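You operate a simulated robot arm through the tools that you are given. There is no shell and no other tool. Be economical: measure what you need, move in short steps, check, and stop when the job is done.

You are at the controls of a simulated robot arm. One attempt, no reset.

JOB
Clamp the yellow hose in the rubber sleeve, park the green hose in the small cup, plug the wash socket.
Fine: wing screw tight; plug from the blue tray, lever folded on it.

The check looks at the end state, three seconds after you hand in, the way a careful person would. Anything else that was tipped, shoved, dropped, spilled or broken makes it a failure.

ROBOT AND FRAMES
A 7-joint arm with a two-finger parallel gripper on a trunk, on a base that drives. Base frame: it is fixed to the floor where the robot stands at the start and does not move with it; the origin is under the middle of the robot, x ahead of it, y to its left, z up; the surface under the hand at the start is at about z = 0.72. Readings come in m, degrees, newtons and seconds.
Its first joint turns from -166.0 to 166.0 degrees. Places, roughly: big black plug (7x7x11 cm) [0.4, 0.1, 0.8]; rubber sleeve [0.4, -0.3, 0.8]; small grey cup [0.7, -0.1, 0.7]; wash socket [0.4, -0.1, 0.8]; wash valve lever [0.3, -0.1, 0.6]. Payload 3.43 kg.
The TCP is the grasp point between the finger pads, 0.03 m short of the fingertips. In the tool frame z runs along the fingers and y along their closing line. Largest opening 0.094 m; finger width 0.028, thickness 0.01; the body of the gripper, 0.05 by 0.096 m, starts 0.055 m behind the TCP.
Orientation is that of the tool frame in the base frame, as [roll, pitch, yaw] about the fixed x, y, z axes, in that order (R = Rz(yaw) Ry(pitch) Rx(roll)). With the fingers straight down and closing along the base's y, the tool's x points along the base's -x, its y along +y and its z along -z.

CONTROLS
- The arm moves only by the tool jog_arm. Its argument "rows" is a list that holds one entry, the list of rows, each a list of 7 numbers: the shift along the tool's x, y, z in m, then the turn, a rotation vector about the tool's x, y, z in rad, then the finger opening in m, from 0 to 0.094. In form: [[[x, y, z, wx, wy, wz, fingers], ...]]. A call has 1 to 8 rows; each row shifts and turns the commanded pose from where the row before left it, along the tool's axes as they then stand. A row lasts 0.2 s, in which the tool goes at most 0.05 m and 8.6 degrees; a call with a longer step from one row to the next is refused whole, and so is a gripper value outside its range. Where a pose cannot be reached the arm comes as near as it can. A force on the tool above 90 N (or 10 N above the force at the start of the call, whichever is more), or a blocked arm, ends the call early, and 0.2 s more pass. The fingers move at their own pace (about 0.045 m/s each) and stop on an object; they squeeze with about 41 N. The grip force told is the motor's: it shows also when the fingers shut on nothing. Time passes only in rows, and 0.2 s behind the last, so rows that do not move let the fingers close. It gives the time, the measured TCP pose, the force on the tool (base axes), the opening and the grip force at its end, in the units of the frame above (readings bear some noise), with the torque about the TCP (base axes, N m) and any sound that the robot's microphone picked up.
- Cameras (640 x 400 px; columns grow to the right, rows downward): "scene" is now at [0.0212, 0.2261, 1.3783]; the picture's right is [-0.28, -0.96, 0.00], its down [-0.63, 0.18, -0.75] and it looks along [0.72, -0.21, -0.66] (base axes); focal length 248 px, centre (320, 200). "wrist" rides on the gripper at [0.076, 0.014, -0.102] in the tool frame; the picture's right is [-0.18, 0.98, 0.00], its down [-0.75, -0.14, -0.64] and it looks along [-0.63, -0.12, 0.77] (tool axes); focal length 243 px, centre (320, 200). There is no depth. A picture from a camera that has moved, and an enlarged one, comes with that camera's place and axes in the base frame and with its lens.
- snapshot(camera): a new picture of that camera. It takes no simulated time.
- steer(legs): drives the robot by 1 to 6 legs, each [ahead, turn to the left] in m and degrees, along the robot's own axes; the way and the turn of a leg run together, so that a leg with both is an arc; at most 1.5 m and 180 degrees a leg. The arm and the cameras ride along, it lands a little off, and it stops where it bumps. It gives what a move gives.
- head_to(pan, tilt): turns the head with the scene camera to pan (to the left, within 120 degrees either way) and tilt (down, from -29 to 69), counted from straight ahead of the robot. It gives what a move gives.
- enlarge(camera, box): a new picture of the part [left, top, right, bottom] of that camera's present view, enlarged. It takes no simulated time.
- hand_in(): hands the job in; it is judged then, once.

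Work in short steps. Places have to be worked out from the pictures, the camera data and where the tool is seen: move nearer, look again, correct. Check each grasp and each placing, and mend what went wrong. You have 120 turns and 90 pictures in all, those below and enlarged ones among them. Open the gripper and draw the arm clear of the work before you hand the job in, unless the task says otherwise; then end with one line.

The tools are called after ">>>" as a command line: name --argument value ..., lists and objects as JSON in quotes. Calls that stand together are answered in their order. jog_arm: Moves the arm, as the interface text tells. Its arguments: {"type":"object","properties":{"rows":{"type":"array","items":{"type":"array","items":{"type":"array","items":{"type":"number"}}}}},"required":["rows"]} The other tools are called the same way: steer (legs) drives the base; head_to (pan, tilt) turns the head that bears the scene camera; snapshot (camera) takes a picture; enlarge (camera, box) takes an enlarged picture of a part of a camera's view; hand_in () hands the job in.

At the start:

```text
time_s: 0.0
eef_pos: [0.5139, -0.2396, 1.0715]
tool_rot: [-179.9, 0.0, 179.5]
contact_force: [0.8, 0.2, -0.5]
ft_torque: [0.0, 0.01, -0.02]
finger_gap: 0.0941
grasp_force: 0.0
robot x, y, heading: [0.0015, 0.0133, 0.1]
head pan, tilt: [-16.1, 41.3]
```

scene: 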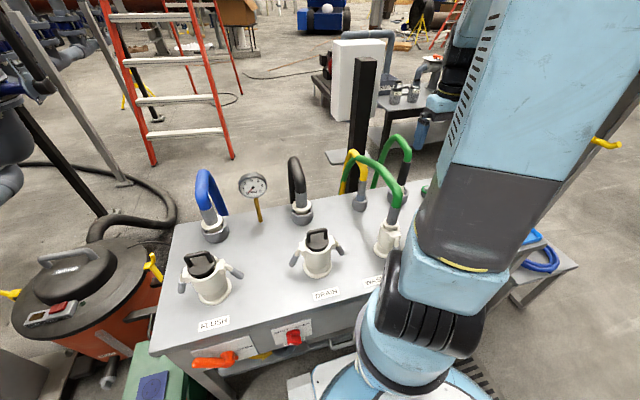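
wrist: 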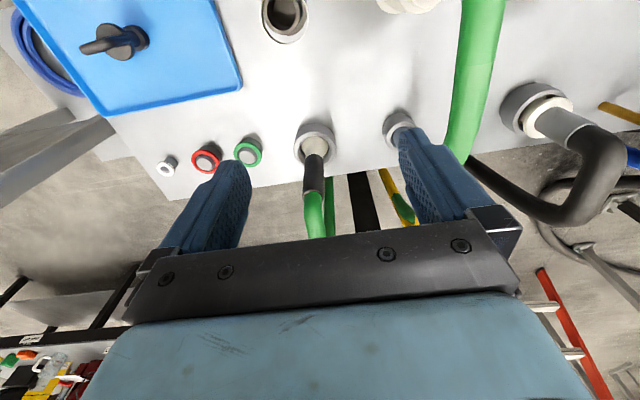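

The scene shows a bench with labelled sockets (FLUSH, DRAIN, presumably WASH) and hoses. I'll enlarge the relevant regions first.

>>> enlarge --camera "scene" --box '[150, 140, 450, 330]'

>>> enlarge --camera "wrist" --box '[0, 0, 640, 260]'

>>> enlarge --camera "scene" --box '[150, 300, 470, 400]'

```text
2.11 times, centred on (300, 235) of scene
camera zoom: at [0.0212, 0.2261, 1.3783], right [-0.28, -0.96, 0.0], down [-0.63, 0.18, -0.75], along [0.72, -0.21, -0.66], focal length 522 px, centre (362, 126)
```

zoom: 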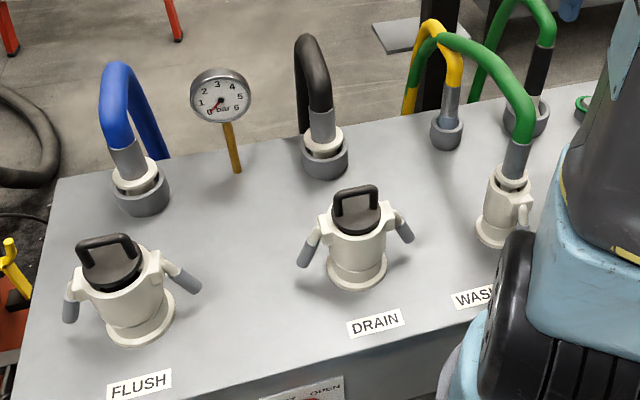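

```text
1.00 times, centred on (320, 130) of wrist (not enlarged: the box is as wide or as high as the picture)
camera zoom: at [0.4376, -0.2252, 1.1744], right [0.19, 0.98, 0.0], down [0.75, -0.15, 0.64], along [0.63, -0.12, -0.77], focal length 243 px, centre (320, 270)
```

zoom: 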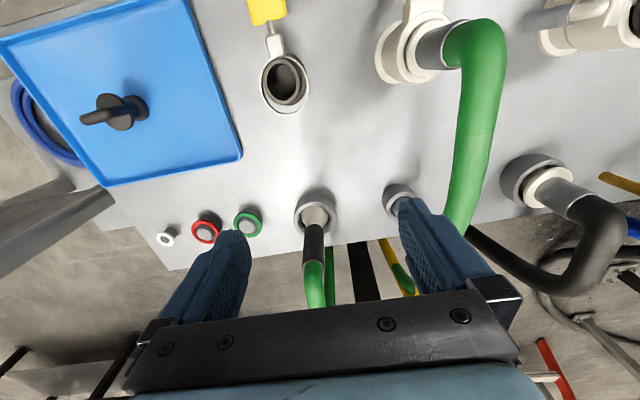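

```text
2.00 times, centred on (310, 350) of scene
camera zoom: at [0.0212, 0.2261, 1.3783], right [-0.28, -0.96, 0.0], down [-0.63, 0.18, -0.75], along [0.72, -0.21, -0.66], focal length 496 px, centre (340, -100)
```

zoom: 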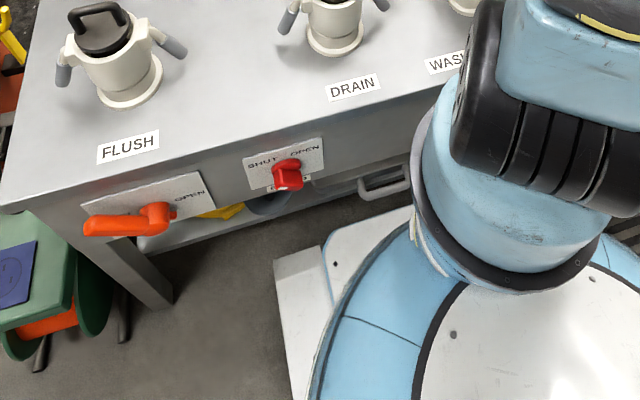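

The wash socket is now holding the green hose; the yellow hose stands in the small cup behind. The sockets are too near for the tool, so I'll raise the arm a little and back off 0.2 m.

>>> jog_arm --rows '[[[0, 0, -0.04, 0, 0, 0, 0.094], [0, 0, -0.04, 0, 0, 0, 0.094]]]'

>>> steer --legs '[[-0.2, 0]]'

>>> snapshot --camera "scene"

>>> snapshot --camera "wrist"

```text
time_s: 0.6
eef_pos: [0.5136, -0.2397, 1.1536]
tool_rot: [180.0, 0.0, 179.6]
contact_force: [0.5, -0.5, -0.8]
ft_torque: [0.0, -0.01, -0.01]
finger_gap: 0.0942
grasp_force: 0.1
robot x, y, heading: [-0.0007, 0.0129, -0.4]
head pan, tilt: [-16.1, 41.3]
```

```text
time_s: 2.2
eef_pos: [0.3112, -0.2416, 1.1524]
tool_rot: [179.9, 0.0, 179.6]
contact_force: [-0.2, 0.8, 0.7]
ft_torque: [0.03, -0.01, 0.01]
finger_gap: 0.0941
grasp_force: 0.1
robot x, y, heading: [-0.2063, 0.0162, -0.1]
head pan, tilt: [-16.1, 41.3]
```

```text
84 pictures are left
camera scene: at [-0.1801, 0.2263, 1.3783], right [-0.28, -0.96, 0.0], down [-0.63, 0.18, -0.75], along [0.72, -0.21, -0.66], focal length 248 px, centre (320, 200)
```

scene: 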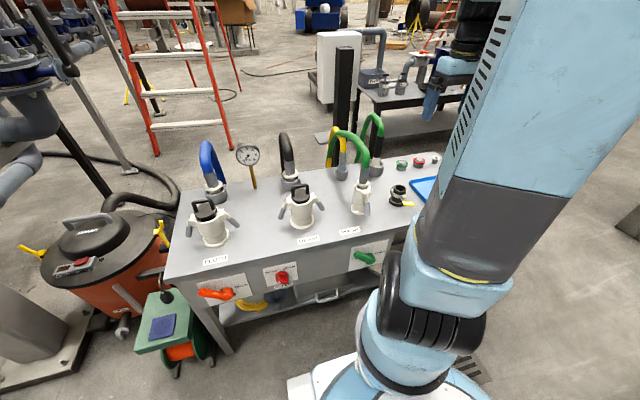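

```text
83 pictures are left
camera wrist: at [0.2355, -0.2269, 1.255], right [0.19, 0.98, 0.0], down [0.75, -0.15, 0.64], along [0.63, -0.12, -0.77], focal length 243 px, centre (320, 200)
```

wrist: 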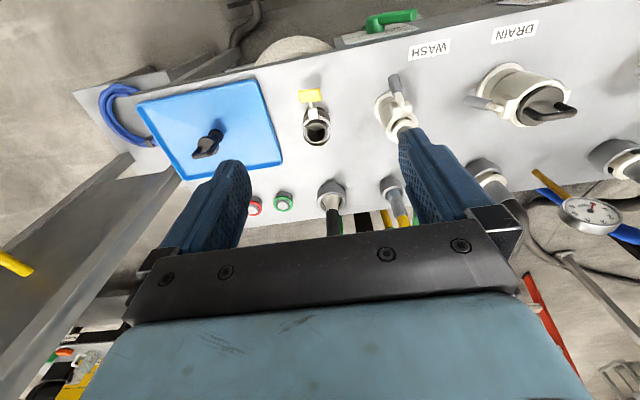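

Now the wash valve (green lever), socket, sleeve and tray are visible. Enlarging both views.

>>> enlarge --camera "scene" --box '[300, 110, 460, 290]'

>>> enlarge --camera "scene" --box '[180, 230, 400, 310]'

>>> enlarge --camera "wrist" --box '[100, 0, 460, 230]'

```text
2.22 times, centred on (380, 200) of scene
camera zoom: at [-0.1801, 0.2263, 1.3783], right [-0.28, -0.96, 0.0], down [-0.63, 0.18, -0.75], along [0.72, -0.21, -0.66], focal length 551 px, centre (187, 200)
```

zoom: 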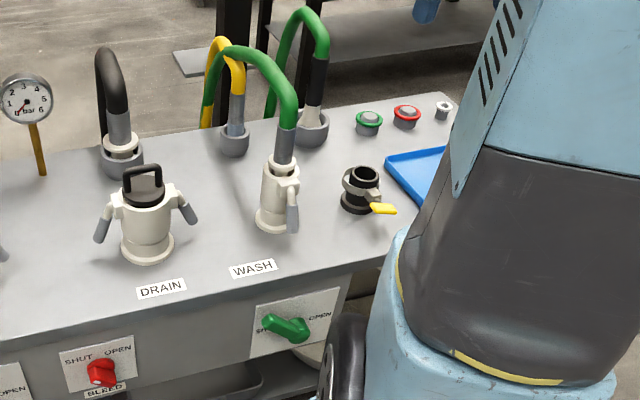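

```text
2.91 times, centred on (290, 270) of scene
camera zoom: at [-0.1801, 0.2263, 1.3783], right [-0.28, -0.96, 0.0], down [-0.63, 0.18, -0.75], along [0.72, -0.21, -0.66], focal length 721 px, centre (407, -4)
```

zoom: 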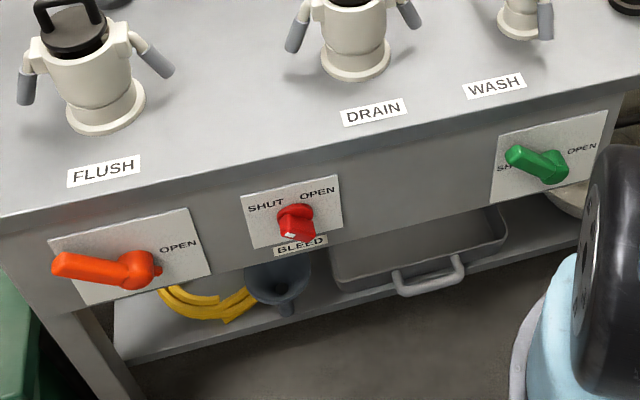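

```text
1.74 times, centred on (280, 115) of wrist
camera zoom: at [0.2355, -0.2269, 1.255], right [0.19, 0.98, 0.0], down [0.75, -0.15, 0.64], along [0.63, -0.12, -0.77], focal length 422 px, centre (390, 348)
```

zoom: 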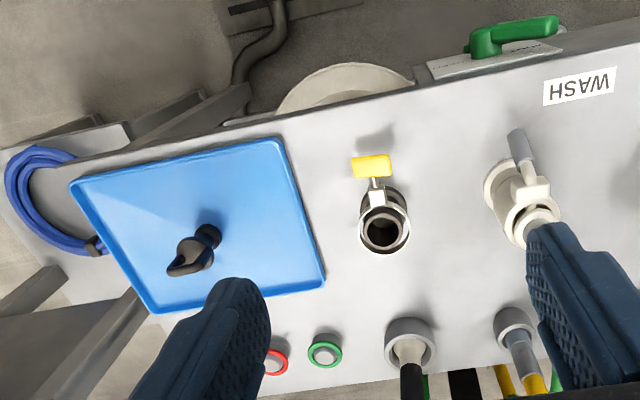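

The wash and flush levers appear to be on SHUT; my estimates are wash socket ≈(0.43,-0.11), small cup ≈(0.66,-0.12), sleeve ≈(0.43,-0.26). I'll swing the tool to a tilted pose heading forward-left, to view the yellow hose up close.

>>> jog_arm --rows '[[[-0.04, -0.03, 0.02, 0, 0, 0, 0.094], [-0.04, -0.03, 0.02, 0, 0, 0, 0.094], [0, 0, 0, 0, 0, -0.14, 0.094], [0, 0, 0, 0, 0, -0.14, 0.094], [0, 0, 0, 0, 0, -0.14, 0.094], [0, 0, 0, 0, 0, -0.14, 0.094], [0, 0, 0, 0, -0.14, 0, 0.094], [0, 0, 0, 0, -0.14, 0, 0.094]]]'

>>> jog_arm --rows '[[[0, 0, 0, 0, -0.14, 0, 0.094], [0, 0, 0, 0, -0.14, 0, 0.094], [0, 0, 0, 0, -0.14, 0, 0.094], [0, 0, 0, 0, -0.14, 0, 0.094]]]'

>>> snapshot --camera "wrist"

>>> snapshot --camera "scene"

```text
refused: row 1 steps farther than a row can; nothing moved
```

```text
time_s: 3.2
eef_pos: [0.3119, -0.2424, 1.1533]
tool_rot: [179.9, 32.2, 179.5]
contact_force: [0.3, -0.4, -1.1]
ft_torque: [0.03, 0.04, -0.03]
finger_gap: 0.0939
grasp_force: 0.0
robot x, y, heading: [-0.2013, 0.0142, -0.3]
head pan, tilt: [-16.1, 41.3]
```

```text
79 pictures are left
camera wrist: at [0.1932, -0.2265, 1.199], right [0.17, 0.98, 0.1], down [0.3, -0.14, 0.94], along [0.94, -0.13, -0.31], focal length 243 px, centre (320, 200)
```

wrist: 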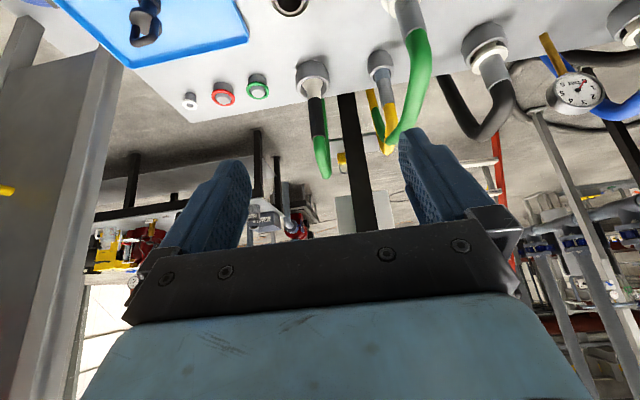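

```text
78 pictures are left
camera scene: at [-0.1799, 0.2263, 1.3783], right [-0.28, -0.96, 0.0], down [-0.63, 0.18, -0.75], along [0.72, -0.21, -0.66], focal length 248 px, centre (320, 200)
```

scene: 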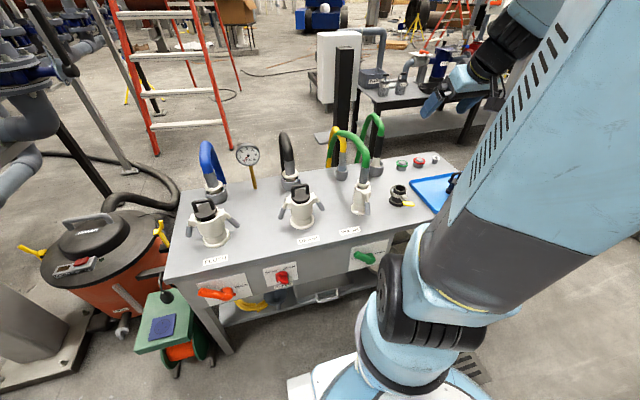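

The inverted low camera view is awkward; I'll flip the hand 180° about its own axis so that the camera rides above it, and check that the joint allows it.

>>> jog_arm --rows '[[[0, 0, 0, 0, 0, 0.1496, 0.094], [0, 0, 0, 0, 0, 0.1496, 0.094], [0, 0, 0, 0, 0, 0.1496, 0.094], [0, 0, 0, 0, 0, 0.1496, 0.094], [0, 0, 0, 0, 0, 0.1496, 0.094], [0, 0, 0, 0, 0, 0.1496, 0.094], [0, 0, 0, 0, 0, 0.1496, 0.094], [0, 0, 0, 0, 0, 0.1496, 0.094]]]'

>>> jog_arm --rows '[[[0, 0, 0, 0, 0, 0.1496, 0.094], [0, 0, 0, 0, 0, 0.1496, 0.094], [0, 0, 0, 0, 0, 0.1496, 0.094], [0, 0, 0, 0, 0, 0.1496, 0.094], [0, 0, 0, 0, 0, 0.1496, 0.094], [0, 0, 0, 0, 0, 0.1496, 0.094], [0, 0, 0, 0, 0, 0.1496, 0.094], [0, 0, 0, 0, 0, 0.1496, 0.094]]]'

>>> jog_arm --rows '[[[0, 0, 0, 0, 0, 0.1496, 0.094], [0, 0, 0, 0, 0, 0.1496, 0.094], [0, 0, 0, 0, 0, 0.1496, 0.094], [0, 0, 0, 0, 0, 0.1496, 0.094], [0, 0, 0, 0, 0, 0.1496, 0.094]]]'

>>> snapshot --camera "wrist"

```text
time_s: 5.0
eef_pos: [0.3108, -0.2414, 1.1534]
tool_rot: [149.8, 11.1, 107.8]
contact_force: [-0.5, 0.0, -0.3]
ft_torque: [-0.01, 0.01, -0.02]
finger_gap: 0.094
grasp_force: 0.1
robot x, y, heading: [-0.2042, 0.0146, -0.1]
head pan, tilt: [-16.1, 41.3]
```

```text
time_s: 6.8
eef_pos: [0.3106, -0.242, 1.1531]
tool_rot: [156.9, -22.9, 47.1]
contact_force: [0.0, 0.2, 0.0]
ft_torque: [0.01, 0.04, 0.0]
finger_gap: 0.094
grasp_force: 0.0
robot x, y, heading: [-0.2043, 0.0102, -0.1]
head pan, tilt: [-16.1, 41.3]
```

```text
time_s: 8.0
eef_pos: [0.3124, -0.2419, 1.1528]
tool_rot: [-180.0, -32.1, -0.7]
contact_force: [0.0, 0.3, 0.4]
ft_torque: [-0.01, 0.04, 0.01]
finger_gap: 0.0941
grasp_force: 0.0
robot x, y, heading: [-0.204, 0.0131, 0.0]
head pan, tilt: [-16.1, 41.3]
```

```text
77 pictures are left
camera wrist: at [0.3216, -0.2564, 1.2804], right [-0.17, -0.98, -0.1], down [-0.98, 0.15, 0.14], along [-0.13, 0.12, -0.98], focal length 243 px, centre (320, 200)
```

wrist: 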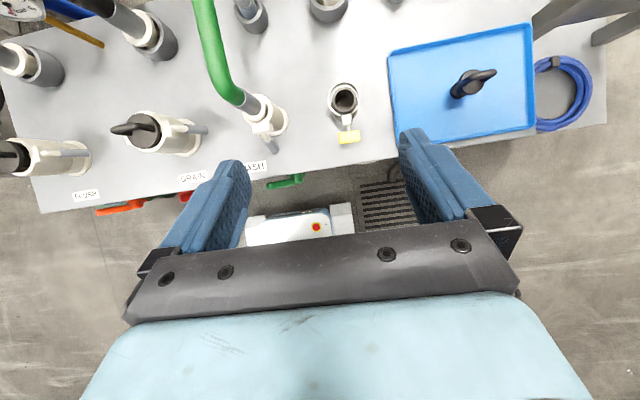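

The flip worked and the view from above is clear. I'll move forward, yaw left about 35° and tilt to about 50° from vertical, keeping z ≥ 1.05 clear of the hose arches.

>>> jog_arm --rows '[[[0.0248, 0.008, 0.032, 0, 0, 0, 0.094], [0.0248, 0.008, 0.032, 0, 0, 0, 0.094], [0.0248, 0.008, 0.032, 0, 0, 0, 0.094], [0.0248, 0.008, 0.032, 0, 0, 0, 0.094], [0.0248, 0.008, 0.032, 0, 0, 0, 0.094]]]'

>>> jog_arm --rows '[[[0, 0, 0, 0.0647, 0, -0.1035, 0.094], [0, 0, 0, 0.0647, 0, -0.1035, 0.094], [0, 0, 0, 0.0647, 0, -0.1035, 0.094], [0, 0, 0, 0.0647, 0, -0.1035, 0.094], [0, 0, 0, 0.0647, 0, -0.1035, 0.094], [0, 0, 0, 0, 0.14, 0, 0.094], [0, 0, 0, 0, 0.14, 0, 0.094]]]'

>>> snapshot --camera "wrist"

>>> snapshot --camera "scene"

```text
time_s: 9.2
eef_pos: [0.5005, -0.283, 1.0856]
tool_rot: [180.0, -32.1, -0.5]
contact_force: [-0.3, 0.2, 0.6]
ft_torque: [-0.01, -0.04, -0.02]
finger_gap: 0.0943
grasp_force: 0.1
robot x, y, heading: [-0.2032, 0.017, -0.1]
head pan, tilt: [-16.1, 41.3]
```

```text
time_s: 10.8
eef_pos: [0.5021, -0.2832, 1.0841]
tool_rot: [179.9, -48.2, 34.6]
contact_force: [-0.1, 0.8, -0.6]
ft_torque: [-0.02, 0.01, 0.01]
finger_gap: 0.0939
grasp_force: 0.1
robot x, y, heading: [-0.2012, 0.0163, -0.3]
head pan, tilt: [-16.1, 41.3]
```

```text
76 pictures are left
camera wrist: at [0.4885, -0.3094, 1.2089], right [0.46, -0.88, -0.14], down [-0.89, -0.44, -0.13], along [0.06, 0.18, -0.98], focal length 243 px, centre (320, 200)
```

wrist: 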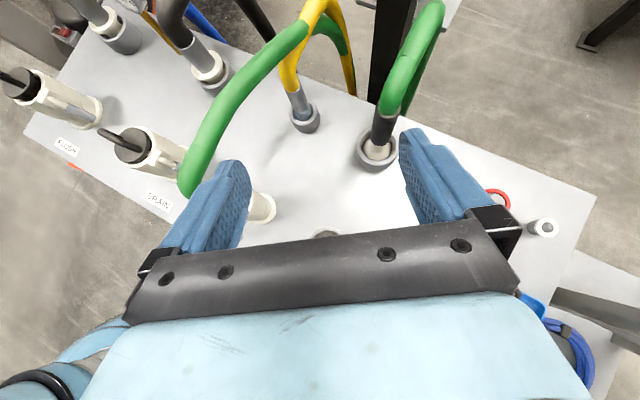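

```text
75 pictures are left
camera scene: at [-0.1799, 0.2265, 1.3783], right [-0.28, -0.96, 0.0], down [-0.63, 0.18, -0.75], along [0.72, -0.21, -0.66], focal length 248 px, centre (320, 200)
```

scene: 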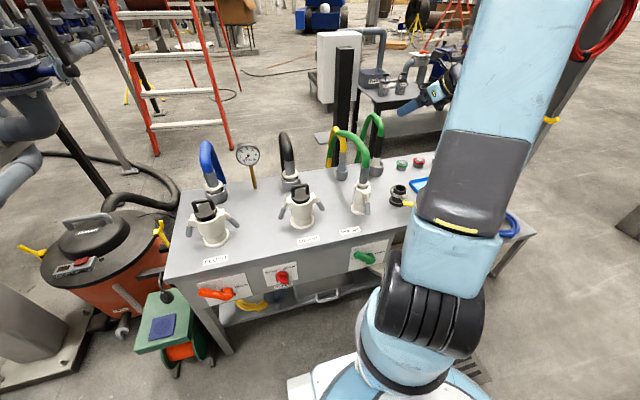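

I can see the yellow pipe standing in the small cup at about (0.652,-0.12), free between z≈0.77 and 0.855. I want to see how green and yellow hoses cross before grabbing.

>>> enlarge --camera "wrist" --box '[160, 0, 480, 200]'

>>> enlarge --camera "scene" --box '[310, 110, 430, 230]'

```text
2.00 times, centred on (320, 100) of wrist
camera zoom: at [0.4885, -0.3094, 1.2089], right [0.46, -0.88, -0.14], down [-0.89, -0.44, -0.13], along [0.06, 0.18, -0.98], focal length 485 px, centre (320, 400)
```

zoom: 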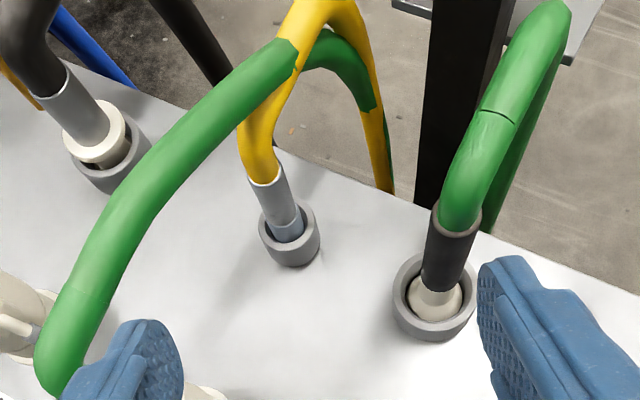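

```text
3.33 times, centred on (370, 170) of scene
camera zoom: at [-0.1799, 0.2265, 1.3783], right [-0.28, -0.96, 0.0], down [-0.63, 0.18, -0.75], along [0.72, -0.21, -0.66], focal length 826 px, centre (153, 300)
```

zoom: 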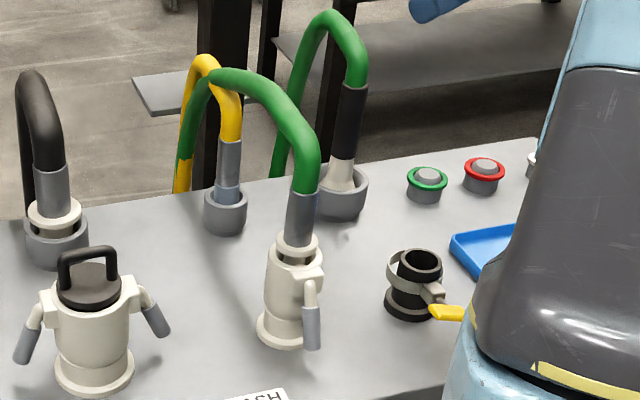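

The hoses interpenetrate visually, so they are just drawn from end to end. I'll go to a pre-grasp 10 cm back along the tool axis from the yellow pipe, narrowing the fingers to 0.065.

>>> jog_arm --rows '[[[-0.0095, -0.0079, 0.0399, 0, 0, 0, 0.065], [-0.0095, -0.0079, 0.0399, 0, 0, 0, 0.065], [-0.0095, -0.0079, 0.0399, 0, 0, 0, 0.065], [-0.0095, -0.0079, 0.0399, 0, 0, 0, 0.065], [-0.0095, -0.0079, 0.0399, 0, 0, 0, 0.065], [-0.0095, -0.0079, 0.0399, 0, 0, 0, 0.065]]]'

>>> snapshot --camera "wrist"

```text
time_s: 12.2
eef_pos: [0.5899, -0.1657, 0.8796]
tool_rot: [-180.0, -48.1, 34.5]
contact_force: [0.5, 0.1, 0.3]
ft_torque: [0.01, -0.02, -0.03]
finger_gap: 0.065
grasp_force: 0.1
robot x, y, heading: [-0.2019, 0.013, 0.1]
head pan, tilt: [-16.1, 41.3]
```

```text
72 pictures are left
camera wrist: at [0.5765, -0.1912, 1.0053], right [0.45, -0.88, -0.14], down [-0.89, -0.44, -0.13], along [0.06, 0.18, -0.98], focal length 243 px, centre (320, 200)
```

wrist: 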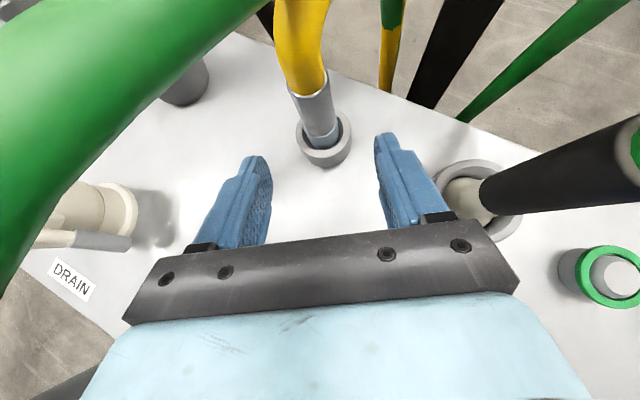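

Pipe lies centred between fingers; advancing 10.3 cm along the tool, then closing.

>>> jog_arm --rows '[[[0.0006, -0.0011, 0.0345, 0, 0, 0, 0.065], [0.0006, -0.0011, 0.0345, 0, 0, 0, 0.065], [0.0006, -0.0011, 0.0345, 0, 0, 0, 0.065], [0, 0, 0, 0, 0, 0, 0.0], [0, 0, 0, 0, 0, 0, 0.0], [0, 0, 0, 0, 0, 0, 0.0], [0, 0, 0, 0, 0, 0, 0.0], [0, 0, 0, 0, 0, 0, 0.0]]]'

>>> snapshot --camera "wrist"

```text
time_s: 14.0
eef_pos: [0.6509, -0.1182, 0.8112]
tool_rot: [-180.0, -48.1, 34.5]
contact_force: [0.3, -0.6, 0.3]
ft_torque: [0.0, 0.05, 0.0]
finger_gap: 0.0332
grasp_force: 40.3
robot x, y, heading: [-0.2045, 0.0156, -0.0]
head pan, tilt: [-16.1, 41.3]
```

```text
71 pictures are left
camera wrist: at [0.6394, -0.1435, 0.936], right [0.45, -0.88, -0.14], down [-0.89, -0.44, -0.13], along [0.06, 0.18, -0.98], focal length 243 px, centre (320, 200)
```

wrist: 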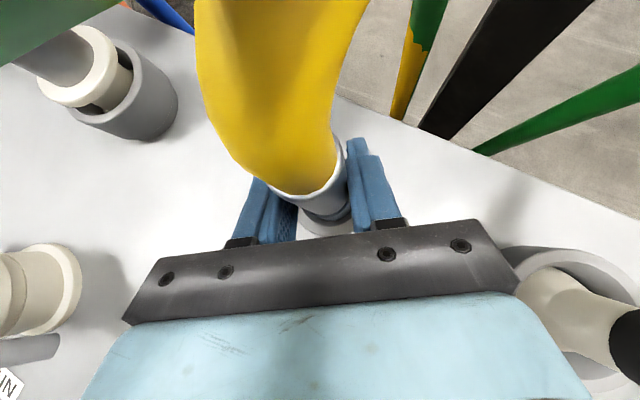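

Gripped a 33 mm pipe. Lifting straight up 6 cm, watching force.

>>> jog_arm --rows '[[[0.0112, 0, -0.01, 0, 0, 0, 0.0], [0.0112, 0, -0.01, 0, 0, 0, 0.0], [0.0112, 0, -0.01, 0, 0, 0, 0.0], [0.0112, 0, -0.01, 0, 0, 0, 0.0], [0.0112, 0, -0.01, 0, 0, 0, 0.0], [0.0112, 0, -0.01, 0, 0, 0, 0.0]]]'

>>> snapshot --camera "wrist"

>>> enlarge --camera "scene" --box '[280, 90, 460, 230]'

```text
time_s: 15.4
eef_pos: [0.654, -0.1178, 0.9034]
tool_rot: [179.9, -48.2, 34.5]
contact_force: [-1.1, 0.3, -2.1]
ft_torque: [0.0, 0.01, -0.02]
finger_gap: 0.0331
grasp_force: 41.0
robot x, y, heading: [-0.1995, 0.0114, -0.3]
head pan, tilt: [-16.1, 41.3]
```

```text
70 pictures are left
camera wrist: at [0.6402, -0.1444, 1.0285], right [0.45, -0.88, -0.14], down [-0.89, -0.44, -0.13], along [0.06, 0.18, -0.98], focal length 243 px, centre (320, 200)
```

wrist: 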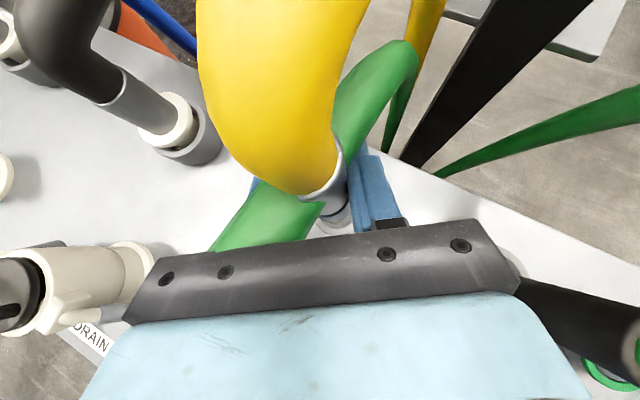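

```text
2.86 times, centred on (370, 160) of scene
camera zoom: at [-0.1796, 0.2262, 1.3783], right [-0.28, -0.96, 0.0], down [-0.63, 0.19, -0.75], along [0.72, -0.21, -0.66], focal length 708 px, centre (177, 314)
```

zoom: 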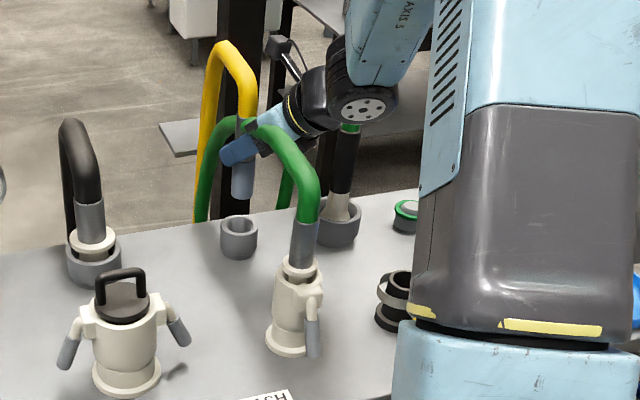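

The yellow pipe came out clean (its bottom ≈8 cm below the TCP). Moving it at about z 0.93 to above the sleeve at ≈(0.44,-0.275).

>>> jog_arm --rows '[[[-0.0257, 0.0013, -0.0363, 0, 0, 0, 0.0], [-0.0257, 0.0013, -0.0363, 0, 0, 0, 0.0], [-0.0257, 0.0013, -0.0363, 0, 0, 0, 0.0], [-0.0257, 0.0013, -0.0363, 0, 0, 0, 0.0], [-0.0257, 0.0013, -0.0363, 0, 0, 0, 0.0], [-0.0257, 0.0013, -0.0363, 0, 0, 0, 0.0]]]'

>>> snapshot --camera "wrist"

>>> snapshot --camera "scene"

```text
time_s: 16.8
eef_pos: [0.4402, -0.272, 0.9335]
tool_rot: [-180.0, -48.1, 34.5]
contact_force: [0.3, 0.0, -1.4]
ft_torque: [0.01, -0.01, 0.0]
finger_gap: 0.0332
grasp_force: 41.0
robot x, y, heading: [-0.2023, 0.0126, -0.2]
head pan, tilt: [-16.1, 41.3]
```

```text
68 pictures are left
camera wrist: at [0.4267, -0.3, 1.0589], right [0.46, -0.88, -0.14], down [-0.89, -0.44, -0.13], along [0.06, 0.18, -0.98], focal length 243 px, centre (320, 200)
```

wrist: 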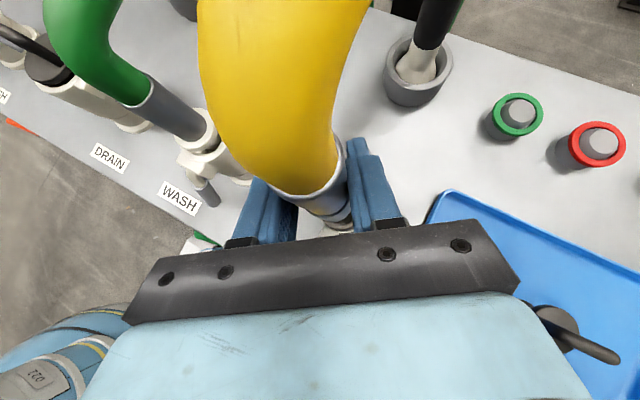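

```text
67 pictures are left
camera scene: at [-0.1795, 0.2264, 1.3783], right [-0.28, -0.96, 0.0], down [-0.63, 0.18, -0.75], along [0.72, -0.21, -0.66], focal length 248 px, centre (320, 200)
```

scene: 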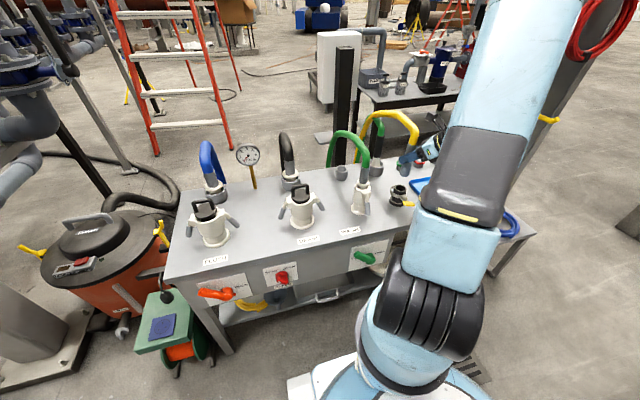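

The wrist camera is blocked by the hose; aligning with the scene camera.

>>> enlarge --camera "scene" --box '[360, 140, 440, 220]'

```text
5.00 times, centred on (400, 180) of scene
camera zoom: at [-0.1795, 0.2264, 1.3783], right [-0.28, -0.96, 0.0], down [-0.63, 0.18, -0.75], along [0.72, -0.21, -0.66], focal length 1239 px, centre (-80, 300)
```

zoom: 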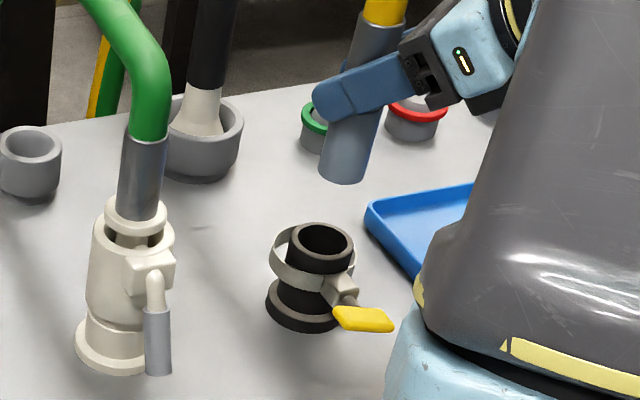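

Pipe appears vertical and its projected descent lands on the hole (hole ≈(0.4445,-0.274), top z≈0.79). Lowering 5 cm, then checking.

>>> jog_arm --rows '[[[-0.0093, 0, 0.0083, 0, 0, 0, 0.0], [-0.0093, 0, 0.0083, 0, 0, 0, 0.0], [-0.0093, 0, 0.0083, 0, 0, 0, 0.0], [-0.0093, 0, 0.0083, 0, 0, 0, 0.0]]]'

>>> enlarge --camera "scene" --box '[360, 140, 440, 220]'

```text
time_s: 17.8
eef_pos: [0.4378, -0.2733, 0.884]
tool_rot: [179.9, -48.2, 34.6]
contact_force: [0.4, 1.1, -0.6]
ft_torque: [0.03, 0.02, -0.01]
finger_gap: 0.0331
grasp_force: 41.2
robot x, y, heading: [-0.2041, 0.0133, -0.1]
head pan, tilt: [-16.1, 41.3]
```

```text
5.00 times, centred on (400, 180) of scene
camera zoom: at [-0.1801, 0.2263, 1.3783], right [-0.28, -0.96, 0.0], down [-0.63, 0.18, -0.75], along [0.72, -0.21, -0.66], focal length 1239 px, centre (-80, 300)
```

zoom: 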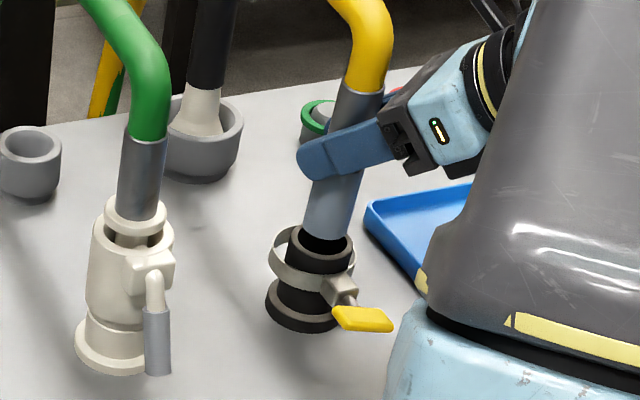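

Bottom is just above the hole and lines up within ~2 px. Lowering in small steps with force check.

>>> jog_arm --rows '[[[-0.0045, 0, 0.004, 0, 0, 0, 0.0], [-0.0045, 0, 0.004, 0, 0, 0, 0.0], [-0.0045, 0, 0.004, 0, 0, 0, 0.0], [-0.0045, 0, 0.004, 0, 0, 0, 0.0]]]'

>>> enlarge --camera "scene" --box '[360, 140, 440, 220]'

```text
time_s: 18.8
eef_pos: [0.4382, -0.2759, 0.8606]
tool_rot: [179.8, -48.1, 34.6]
contact_force: [11.6, -5.1, 6.3]
ft_torque: [-0.33, -0.68, 0.0]
finger_gap: 0.033
grasp_force: 41.3
robot x, y, heading: [-0.2006, 0.0159, 0.1]
head pan, tilt: [-16.1, 41.3]
```

```text
5.00 times, centred on (400, 180) of scene
camera zoom: at [-0.1797, 0.2262, 1.3783], right [-0.28, -0.96, 0.0], down [-0.63, 0.19, -0.75], along [0.72, -0.21, -0.66], focal length 1239 px, centre (-80, 300)
```

zoom: 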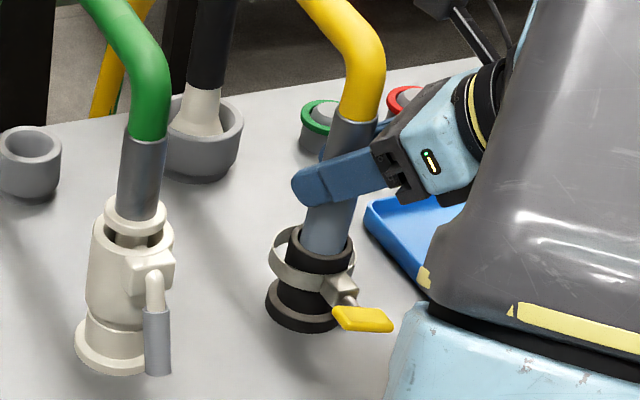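

Contact pushes the tip toward +x/-y, meaning it is in the mouth but slightly off. Shifting by ~3 mm and lowering further.

>>> jog_arm --rows '[[[0.0011, 0.0029, 0.0012, 0, 0, 0, 0.0], [-0.0037, 0, 0.0033, 0, 0, 0, 0.0], [-0.0037, 0, 0.0033, 0, 0, 0, 0.0], [-0.0037, 0, 0.0033, 0, 0, 0, 0.0]]]'

```text
time_s: 19.8
eef_pos: [0.4405, -0.2763, 0.8456]
tool_rot: [-179.9, -48.1, 34.5]
contact_force: [-0.1, -0.5, -1.9]
ft_torque: [-0.03, -0.01, -0.02]
finger_gap: 0.0334
grasp_force: 40.9
robot x, y, heading: [-0.2047, 0.014, 0.0]
head pan, tilt: [-16.1, 41.3]
```

Force vanished; sliding in. Continuing down another 3 cm.

>>> jog_arm --rows '[[[-0.0037, 0, 0.0033, 0, 0, 0, 0.0], [-0.0037, 0, 0.0033, 0, 0, 0, 0.0], [-0.0037, 0, 0.0033, 0, 0, 0, 0.0], [-0.0037, 0, 0.0033, 0, 0, 0, 0.0], [-0.0037, 0, 0.0033, 0, 0, 0, 0.0], [-0.0037, 0, 0.0033, 0, 0, 0, 0.0]]]'

>>> enlarge --camera "scene" --box '[360, 140, 440, 220]'

```text
time_s: 21.2
eef_pos: [0.4407, -0.2761, 0.821]
tool_rot: [179.6, -48.6, 34.8]
contact_force: [-14.2, 3.8, 62.6]
ft_torque: [1.55, 0.43, -0.18]
finger_gap: 0.0332
grasp_force: 41.3
robot x, y, heading: [-0.2022, 0.0142, -0.2]
head pan, tilt: [-16.1, 41.3]
```

```text
5.00 times, centred on (400, 180) of scene
camera zoom: at [-0.183, 0.2271, 1.3782], right [-0.28, -0.96, 0.0], down [-0.63, 0.18, -0.75], along [0.72, -0.21, -0.66], focal length 1239 px, centre (-80, 300)
```

zoom: 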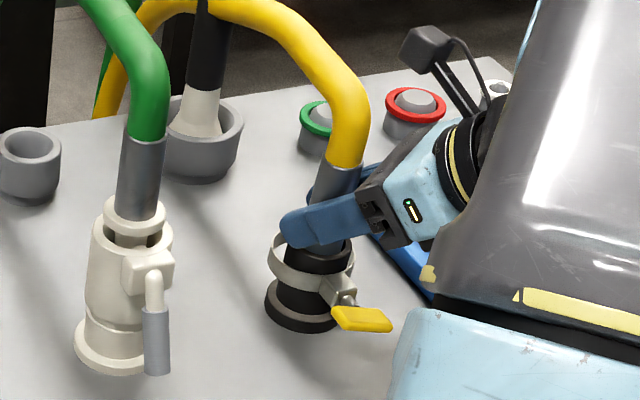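

Stopped with 62 N at z 0.821; the torque suggests a fingertip landed on the sleeve rim. I'll ease up 8 mm, open, regrip 2 cm higher on the pipe and test the seat.

>>> jog_arm --rows '[[[0.006, 0, -0.0053, 0, 0, 0, 0.0], [0, 0, 0, 0, 0, 0, 0.055], [0, 0, 0, 0, 0, 0, 0.055], [0.0149, 0, -0.0133, 0, 0, 0, 0.055], [0, 0, 0, 0, 0, 0, 0.0], [0, 0, 0, 0, 0, 0, 0.0], [0, 0, 0, 0, 0, 0, 0.0]]]'

>>> enlarge --camera "scene" --box '[360, 140, 440, 220]'

```text
time_s: 22.8
eef_pos: [0.442, -0.2765, 0.8448]
tool_rot: [-179.9, -48.0, 34.4]
contact_force: [0.5, -0.1, 0.4]
ft_torque: [0.04, 0.01, 0.0]
finger_gap: 0.0331
grasp_force: 40.8
robot x, y, heading: [-0.2007, 0.0121, -0.1]
head pan, tilt: [-16.1, 41.3]
```

```text
5.00 times, centred on (400, 180) of scene
camera zoom: at [-0.18, 0.2263, 1.3783], right [-0.28, -0.96, 0.0], down [-0.63, 0.18, -0.75], along [0.72, -0.21, -0.66], focal length 1239 px, centre (-80, 300)
```

zoom: 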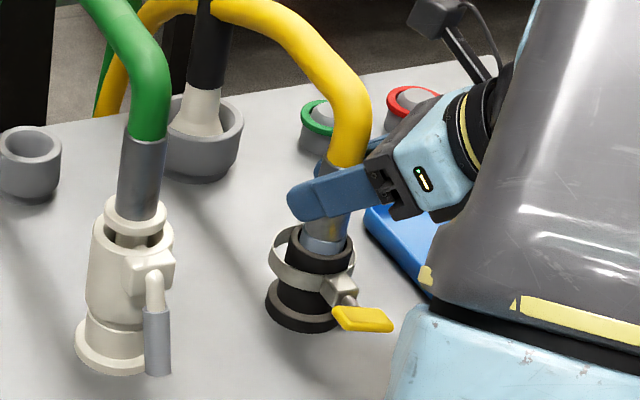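

A step/mark ring on the pipe shows just above the rim. Pushing down gently to seat.

>>> jog_arm --rows '[[[-0.0037, 0, 0.0033, 0, 0, 0, 0.0], [-0.0037, 0, 0.0033, 0, 0, 0, 0.0], [-0.0037, 0, 0.0033, 0, 0, 0, 0.0]]]'

>>> enlarge --camera "scene" --box '[360, 140, 440, 220]'

```text
time_s: 23.6
eef_pos: [0.4417, -0.2751, 0.8294]
tool_rot: [179.8, -48.3, 34.6]
contact_force: [0.9, 1.2, 33.2]
ft_torque: [0.0, -0.09, 0.0]
finger_gap: 0.0332
grasp_force: 41.1
robot x, y, heading: [-0.2014, 0.0154, -0.2]
head pan, tilt: [-16.1, 41.3]
```

```text
5.00 times, centred on (400, 180) of scene
camera zoom: at [-0.1811, 0.2267, 1.3782], right [-0.28, -0.96, 0.0], down [-0.63, 0.18, -0.75], along [0.72, -0.21, -0.66], focal length 1239 px, centre (-80, 300)
```

zoom: 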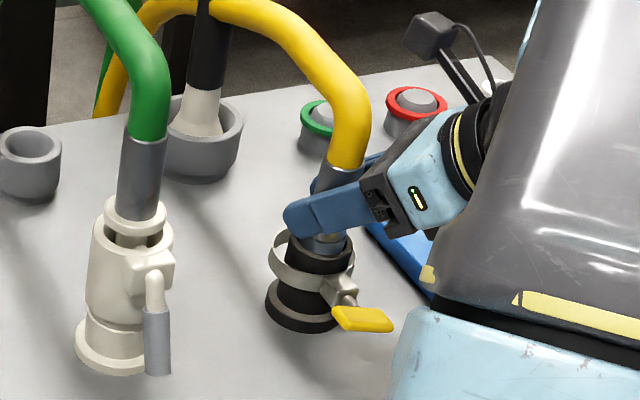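

Force is purely axial and the hose didn't go lower: it's seated on the bottom. Releasing and backing off along the tool axis.

>>> jog_arm --rows '[[[0, 0, 0, 0, 0, 0, 0.07], [0, 0, 0, 0, 0, 0, 0.07], [0, 0, -0.04, 0, 0, 0, 0.07], [0, 0, -0.04, 0, 0, 0, 0.07], [0, 0, -0.04, 0, 0, 0, 0.07], [0, 0, -0.04, 0, 0, 0, 0.07]]]'

>>> snapshot --camera "wrist"

>>> enlarge --camera "scene" --box '[360, 140, 440, 220]'

```text
time_s: 25.0
eef_pos: [0.3438, -0.3432, 0.9379]
tool_rot: [180.0, -48.1, 34.4]
contact_force: [0.4, -0.1, 0.3]
ft_torque: [-0.01, 0.01, -0.01]
finger_gap: 0.0699
grasp_force: 0.1
robot x, y, heading: [-0.2014, 0.0167, -0.2]
head pan, tilt: [-16.1, 41.3]
```

```text
60 pictures are left
camera wrist: at [0.3316, -0.3692, 1.0614], right [0.45, -0.88, -0.14], down [-0.89, -0.44, -0.13], along [0.06, 0.18, -0.98], focal length 243 px, centre (320, 200)
```

wrist: 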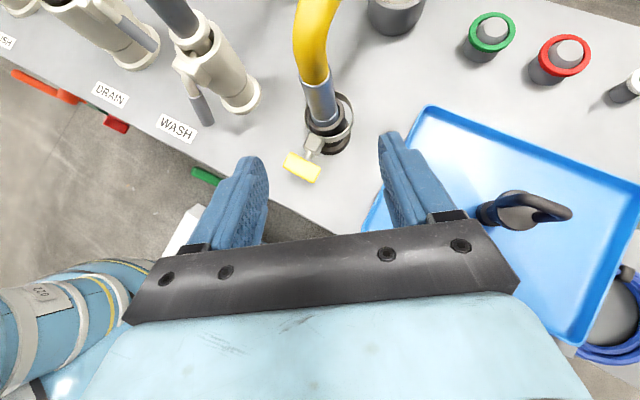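

```text
5.00 times, centred on (400, 180) of scene
camera zoom: at [-0.1796, 0.2261, 1.3783], right [-0.28, -0.96, 0.0], down [-0.63, 0.19, -0.75], along [0.72, -0.21, -0.66], focal length 1239 px, centre (-80, 300)
```

zoom: 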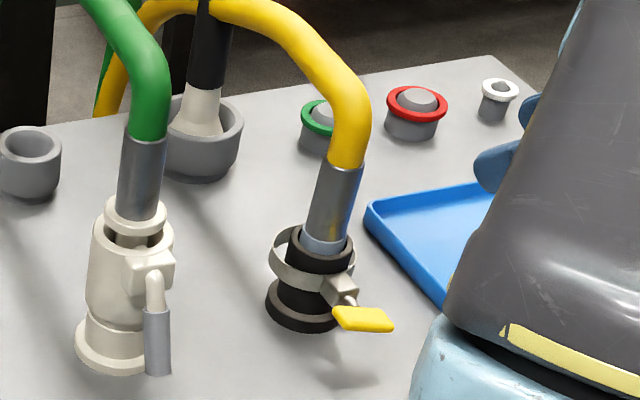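

Hose is standing seated. Enlarging the wing screw.

>>> enlarge --camera "wrist" --box '[260, 70, 380, 210]'

```text
2.86 times, centred on (320, 140) of wrist
camera zoom: at [0.3316, -0.3692, 1.0614], right [0.45, -0.88, -0.14], down [-0.89, -0.44, -0.13], along [0.06, 0.18, -0.98], focal length 693 px, centre (320, 371)
```

zoom: 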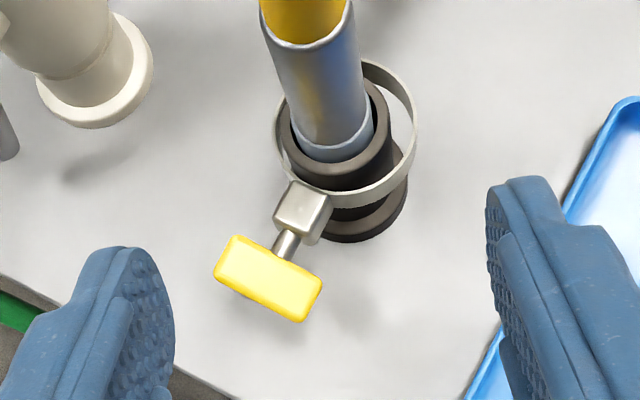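

The wing is a horizontal plate, ≈43 mm wide along y, centre ≈(0.378,-0.274,0.765), screw axis along x. I'll back the base 0.2 m for room, then turn the tool horizontal pointing +x.

>>> steer --legs '[[-0.2, 0]]'

>>> jog_arm --rows '[[[0, 0, 0, -0.1115, 0, 0.0997, 0.07], [0, 0, 0, -0.1115, 0, 0.0997, 0.07], [0, 0, 0, -0.1115, 0, 0.0997, 0.07], [0, 0, 0, -0.1115, 0, 0.0997, 0.07], [0, 0, 0, 0, 0.1463, 0, 0.07], [0, 0, 0, 0, 0.1463, 0, 0.07], [0, 0, 0, 0, 0.1463, 0, 0.07], [0, 0, 0, 0, 0.1463, 0, 0.07]]]'

>>> jog_arm --rows '[[[0, 0, 0, 0, 0.1463, 0, 0.07], [0, 0, 0, 0, 0, -0.1428, 0.07], [0, 0, 0, 0, 0, -0.1428, 0.07], [0, 0, 0, 0, 0, -0.1428, 0.07], [0, 0, 0, 0, 0, -0.1428, 0.07], [0, 0, 0, 0, 0, -0.1428, 0.07]]]'

>>> jog_arm --rows '[[[0, 0, 0, 0, 0, -0.1428, 0.07], [0, 0, 0, 0, 0, -0.1428, 0.07], [0, 0, 0, 0, 0, -0.1428, 0.07], [0, 0, 0, 0, 0, -0.1428, 0.07], [0, 0, 0, 0, 0, -0.1428, 0.07], [0, 0, 0, 0, 0, -0.1428, 0.07]]]'

>>> snapshot --camera "scene"

```text
time_s: 26.6
eef_pos: [0.1428, -0.3419, 0.9366]
tool_rot: [-180.0, -48.2, 34.6]
contact_force: [-1.0, -0.1, -0.2]
ft_torque: [0.03, 0.03, 0.0]
finger_gap: 0.0703
grasp_force: 0.2
robot x, y, heading: [-0.4012, 0.0161, 0.0]
head pan, tilt: [-16.1, 41.3]
```

```text
time_s: 28.4
eef_pos: [0.1427, -0.3389, 0.9375]
tool_rot: [179.1, -81.7, 1.3]
contact_force: [0.6, -1.0, 1.0]
ft_torque: [0.01, 0.04, 0.02]
finger_gap: 0.0703
grasp_force: 0.0
robot x, y, heading: [-0.4034, 0.0162, -0.0]
head pan, tilt: [-16.1, 41.3]
```

```text
time_s: 29.8
eef_pos: [0.1434, -0.3397, 0.9355]
tool_rot: [90.1, -49.0, 90.3]
contact_force: [0.4, 0.6, -0.5]
ft_torque: [-0.01, 0.0, -0.02]
finger_gap: 0.07
grasp_force: 0.1
robot x, y, heading: [-0.4021, 0.0143, -0.1]
head pan, tilt: [-16.1, 41.3]
```

```text
time_s: 31.2
eef_pos: [0.1426, -0.3403, 0.9362]
tool_rot: [90.0, 0.2, 90.4]
contact_force: [-0.7, -0.7, -0.5]
ft_torque: [-0.05, -0.02, -0.01]
finger_gap: 0.0701
grasp_force: 0.1
robot x, y, heading: [-0.4072, 0.014, -0.1]
head pan, tilt: [-16.1, 41.3]
```

```text
57 pictures are left
camera scene: at [-0.3827, 0.2267, 1.3783], right [-0.28, -0.96, 0.0], down [-0.63, 0.18, -0.75], along [0.72, -0.21, -0.66], focal length 248 px, centre (320, 200)
```

scene: 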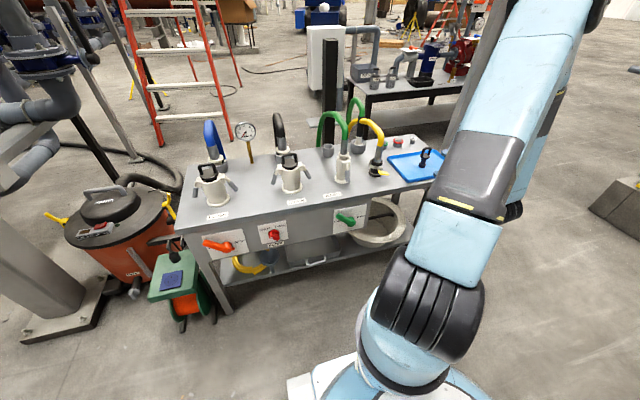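

Tool now points +x with closing axis vertical. Moving to a pre-grasp in front of the wing with opening 0.045.

>>> jog_arm --rows '[[[0.011, -0.0285, 0.0262, 0, 0, 0, 0.04], [0.011, -0.0285, 0.0262, 0, 0, 0, 0.04], [0.011, -0.0285, 0.0262, 0, 0, 0, 0.04], [0.011, -0.0285, 0.0262, 0, 0, 0, 0.04], [0.011, -0.0285, 0.0262, 0, 0, 0, 0.04], [0.011, -0.0285, 0.0262, 0, 0, 0, 0.04]]]'

>>> snapshot --camera "wrist"

>>> enlarge --camera "scene" --box '[310, 110, 450, 200]'

```text
time_s: 32.6
eef_pos: [0.2995, -0.2716, 0.7672]
tool_rot: [90.0, 0.1, 90.3]
contact_force: [-0.1, -0.2, 0.9]
ft_torque: [-0.01, 0.02, 0.0]
finger_gap: 0.0402
grasp_force: 0.1
robot x, y, heading: [-0.4015, 0.0157, 0.0]
head pan, tilt: [-16.1, 41.3]
```

```text
56 pictures are left
camera wrist: at [0.1968, -0.1967, 0.7812], right [0.0, -0.18, 0.98], down [-0.64, -0.76, -0.14], along [0.77, -0.63, -0.12], focal length 243 px, centre (320, 200)
```

wrist: 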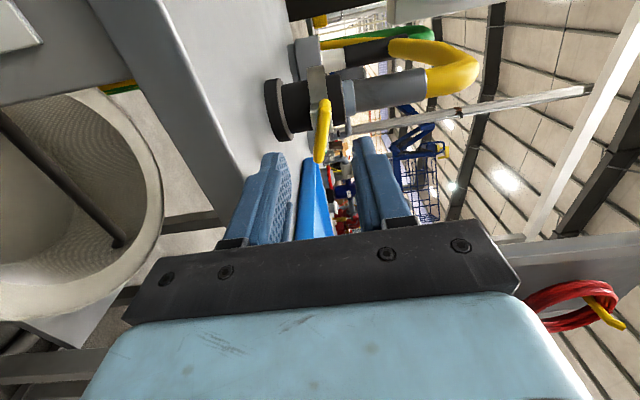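

```text
4.44 times, centred on (380, 155) of scene
camera zoom: at [-0.3829, 0.2267, 1.3783], right [-0.28, -0.96, 0.0], down [-0.63, 0.18, -0.75], along [0.72, -0.21, -0.66], focal length 1101 px, centre (53, 400)
```

zoom: 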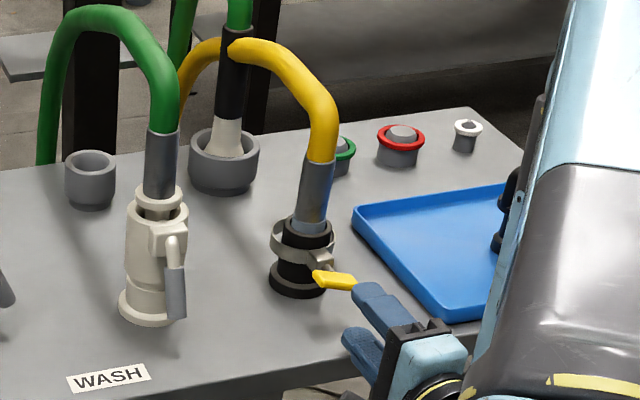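

The wing is edge-on, centred between the fingers at z≈0.768. Advancing 6 cm and closing.

>>> jog_arm --rows '[[[-0.0015, 0, 0.03, 0, 0, 0, 0.04], [-0.0015, 0, 0.032, 0, 0, 0, 0.04], [0, 0, 0, 0, 0, 0, 0.0], [0, 0, 0, 0, 0, 0, 0.0], [0, 0, 0, 0, 0, 0, 0.0], [0, 0, 0, 0, 0, 0, 0.0]]]'

>>> snapshot --camera "wrist"

```text
time_s: 34.0
eef_pos: [0.3617, -0.2739, 0.7685]
tool_rot: [89.6, 0.1, 90.4]
contact_force: [4.5, 5.9, 30.6]
ft_torque: [0.27, -0.03, 0.35]
finger_gap: 0.0135
grasp_force: 45.4
robot x, y, heading: [-0.4018, 0.0151, -0.1]
head pan, tilt: [-16.1, 41.3]
```

```text
54 pictures are left
camera wrist: at [0.2594, -0.1993, 0.7814], right [0.0, -0.18, 0.98], down [-0.64, -0.76, -0.14], along [0.77, -0.63, -0.11], focal length 243 px, centre (320, 200)
```

wrist: 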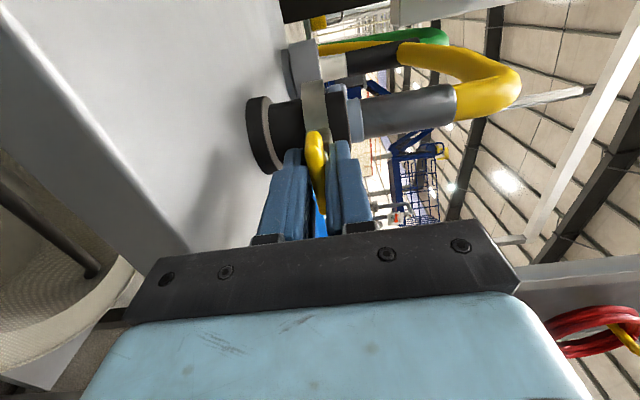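

Gripped; 30 N up shows a slight off-centre hold, so I ease up 2 mm and start turning clockwise (about +x).

>>> jog_arm --rows '[[[0, 0.002, 0, 0, 0, 0, 0.0], [0, 0, 0, 0, 0, 0, 0.0]]]'

>>> jog_arm --rows '[[[0, 0, 0, 0, 0, 0.12, 0.0], [0, 0, 0, 0, 0, 0.12, 0.0], [0, 0, 0, 0, 0, 0.12, 0.0]]]'

```text
time_s: 34.6
eef_pos: [0.3618, -0.274, 0.7678]
tool_rot: [90.0, 0.0, 90.5]
contact_force: [9.9, 5.7, 15.0]
ft_torque: [0.12, -0.04, 1.02]
finger_gap: 0.0136
grasp_force: 45.1
robot x, y, heading: [-0.4043, 0.0133, -0.2]
head pan, tilt: [-16.1, 41.3]
```

```text
time_s: 35.4
eef_pos: [0.3626, -0.2742, 0.7686]
tool_rot: [90.0, -20.6, 90.5]
contact_force: [2.7, 19.9, 10.8]
ft_torque: [-0.02, 0.0, -0.05]
finger_gap: 0.0133
grasp_force: 45.2
robot x, y, heading: [-0.4037, 0.0136, 0.1]
head pan, tilt: [-16.1, 41.3]
```

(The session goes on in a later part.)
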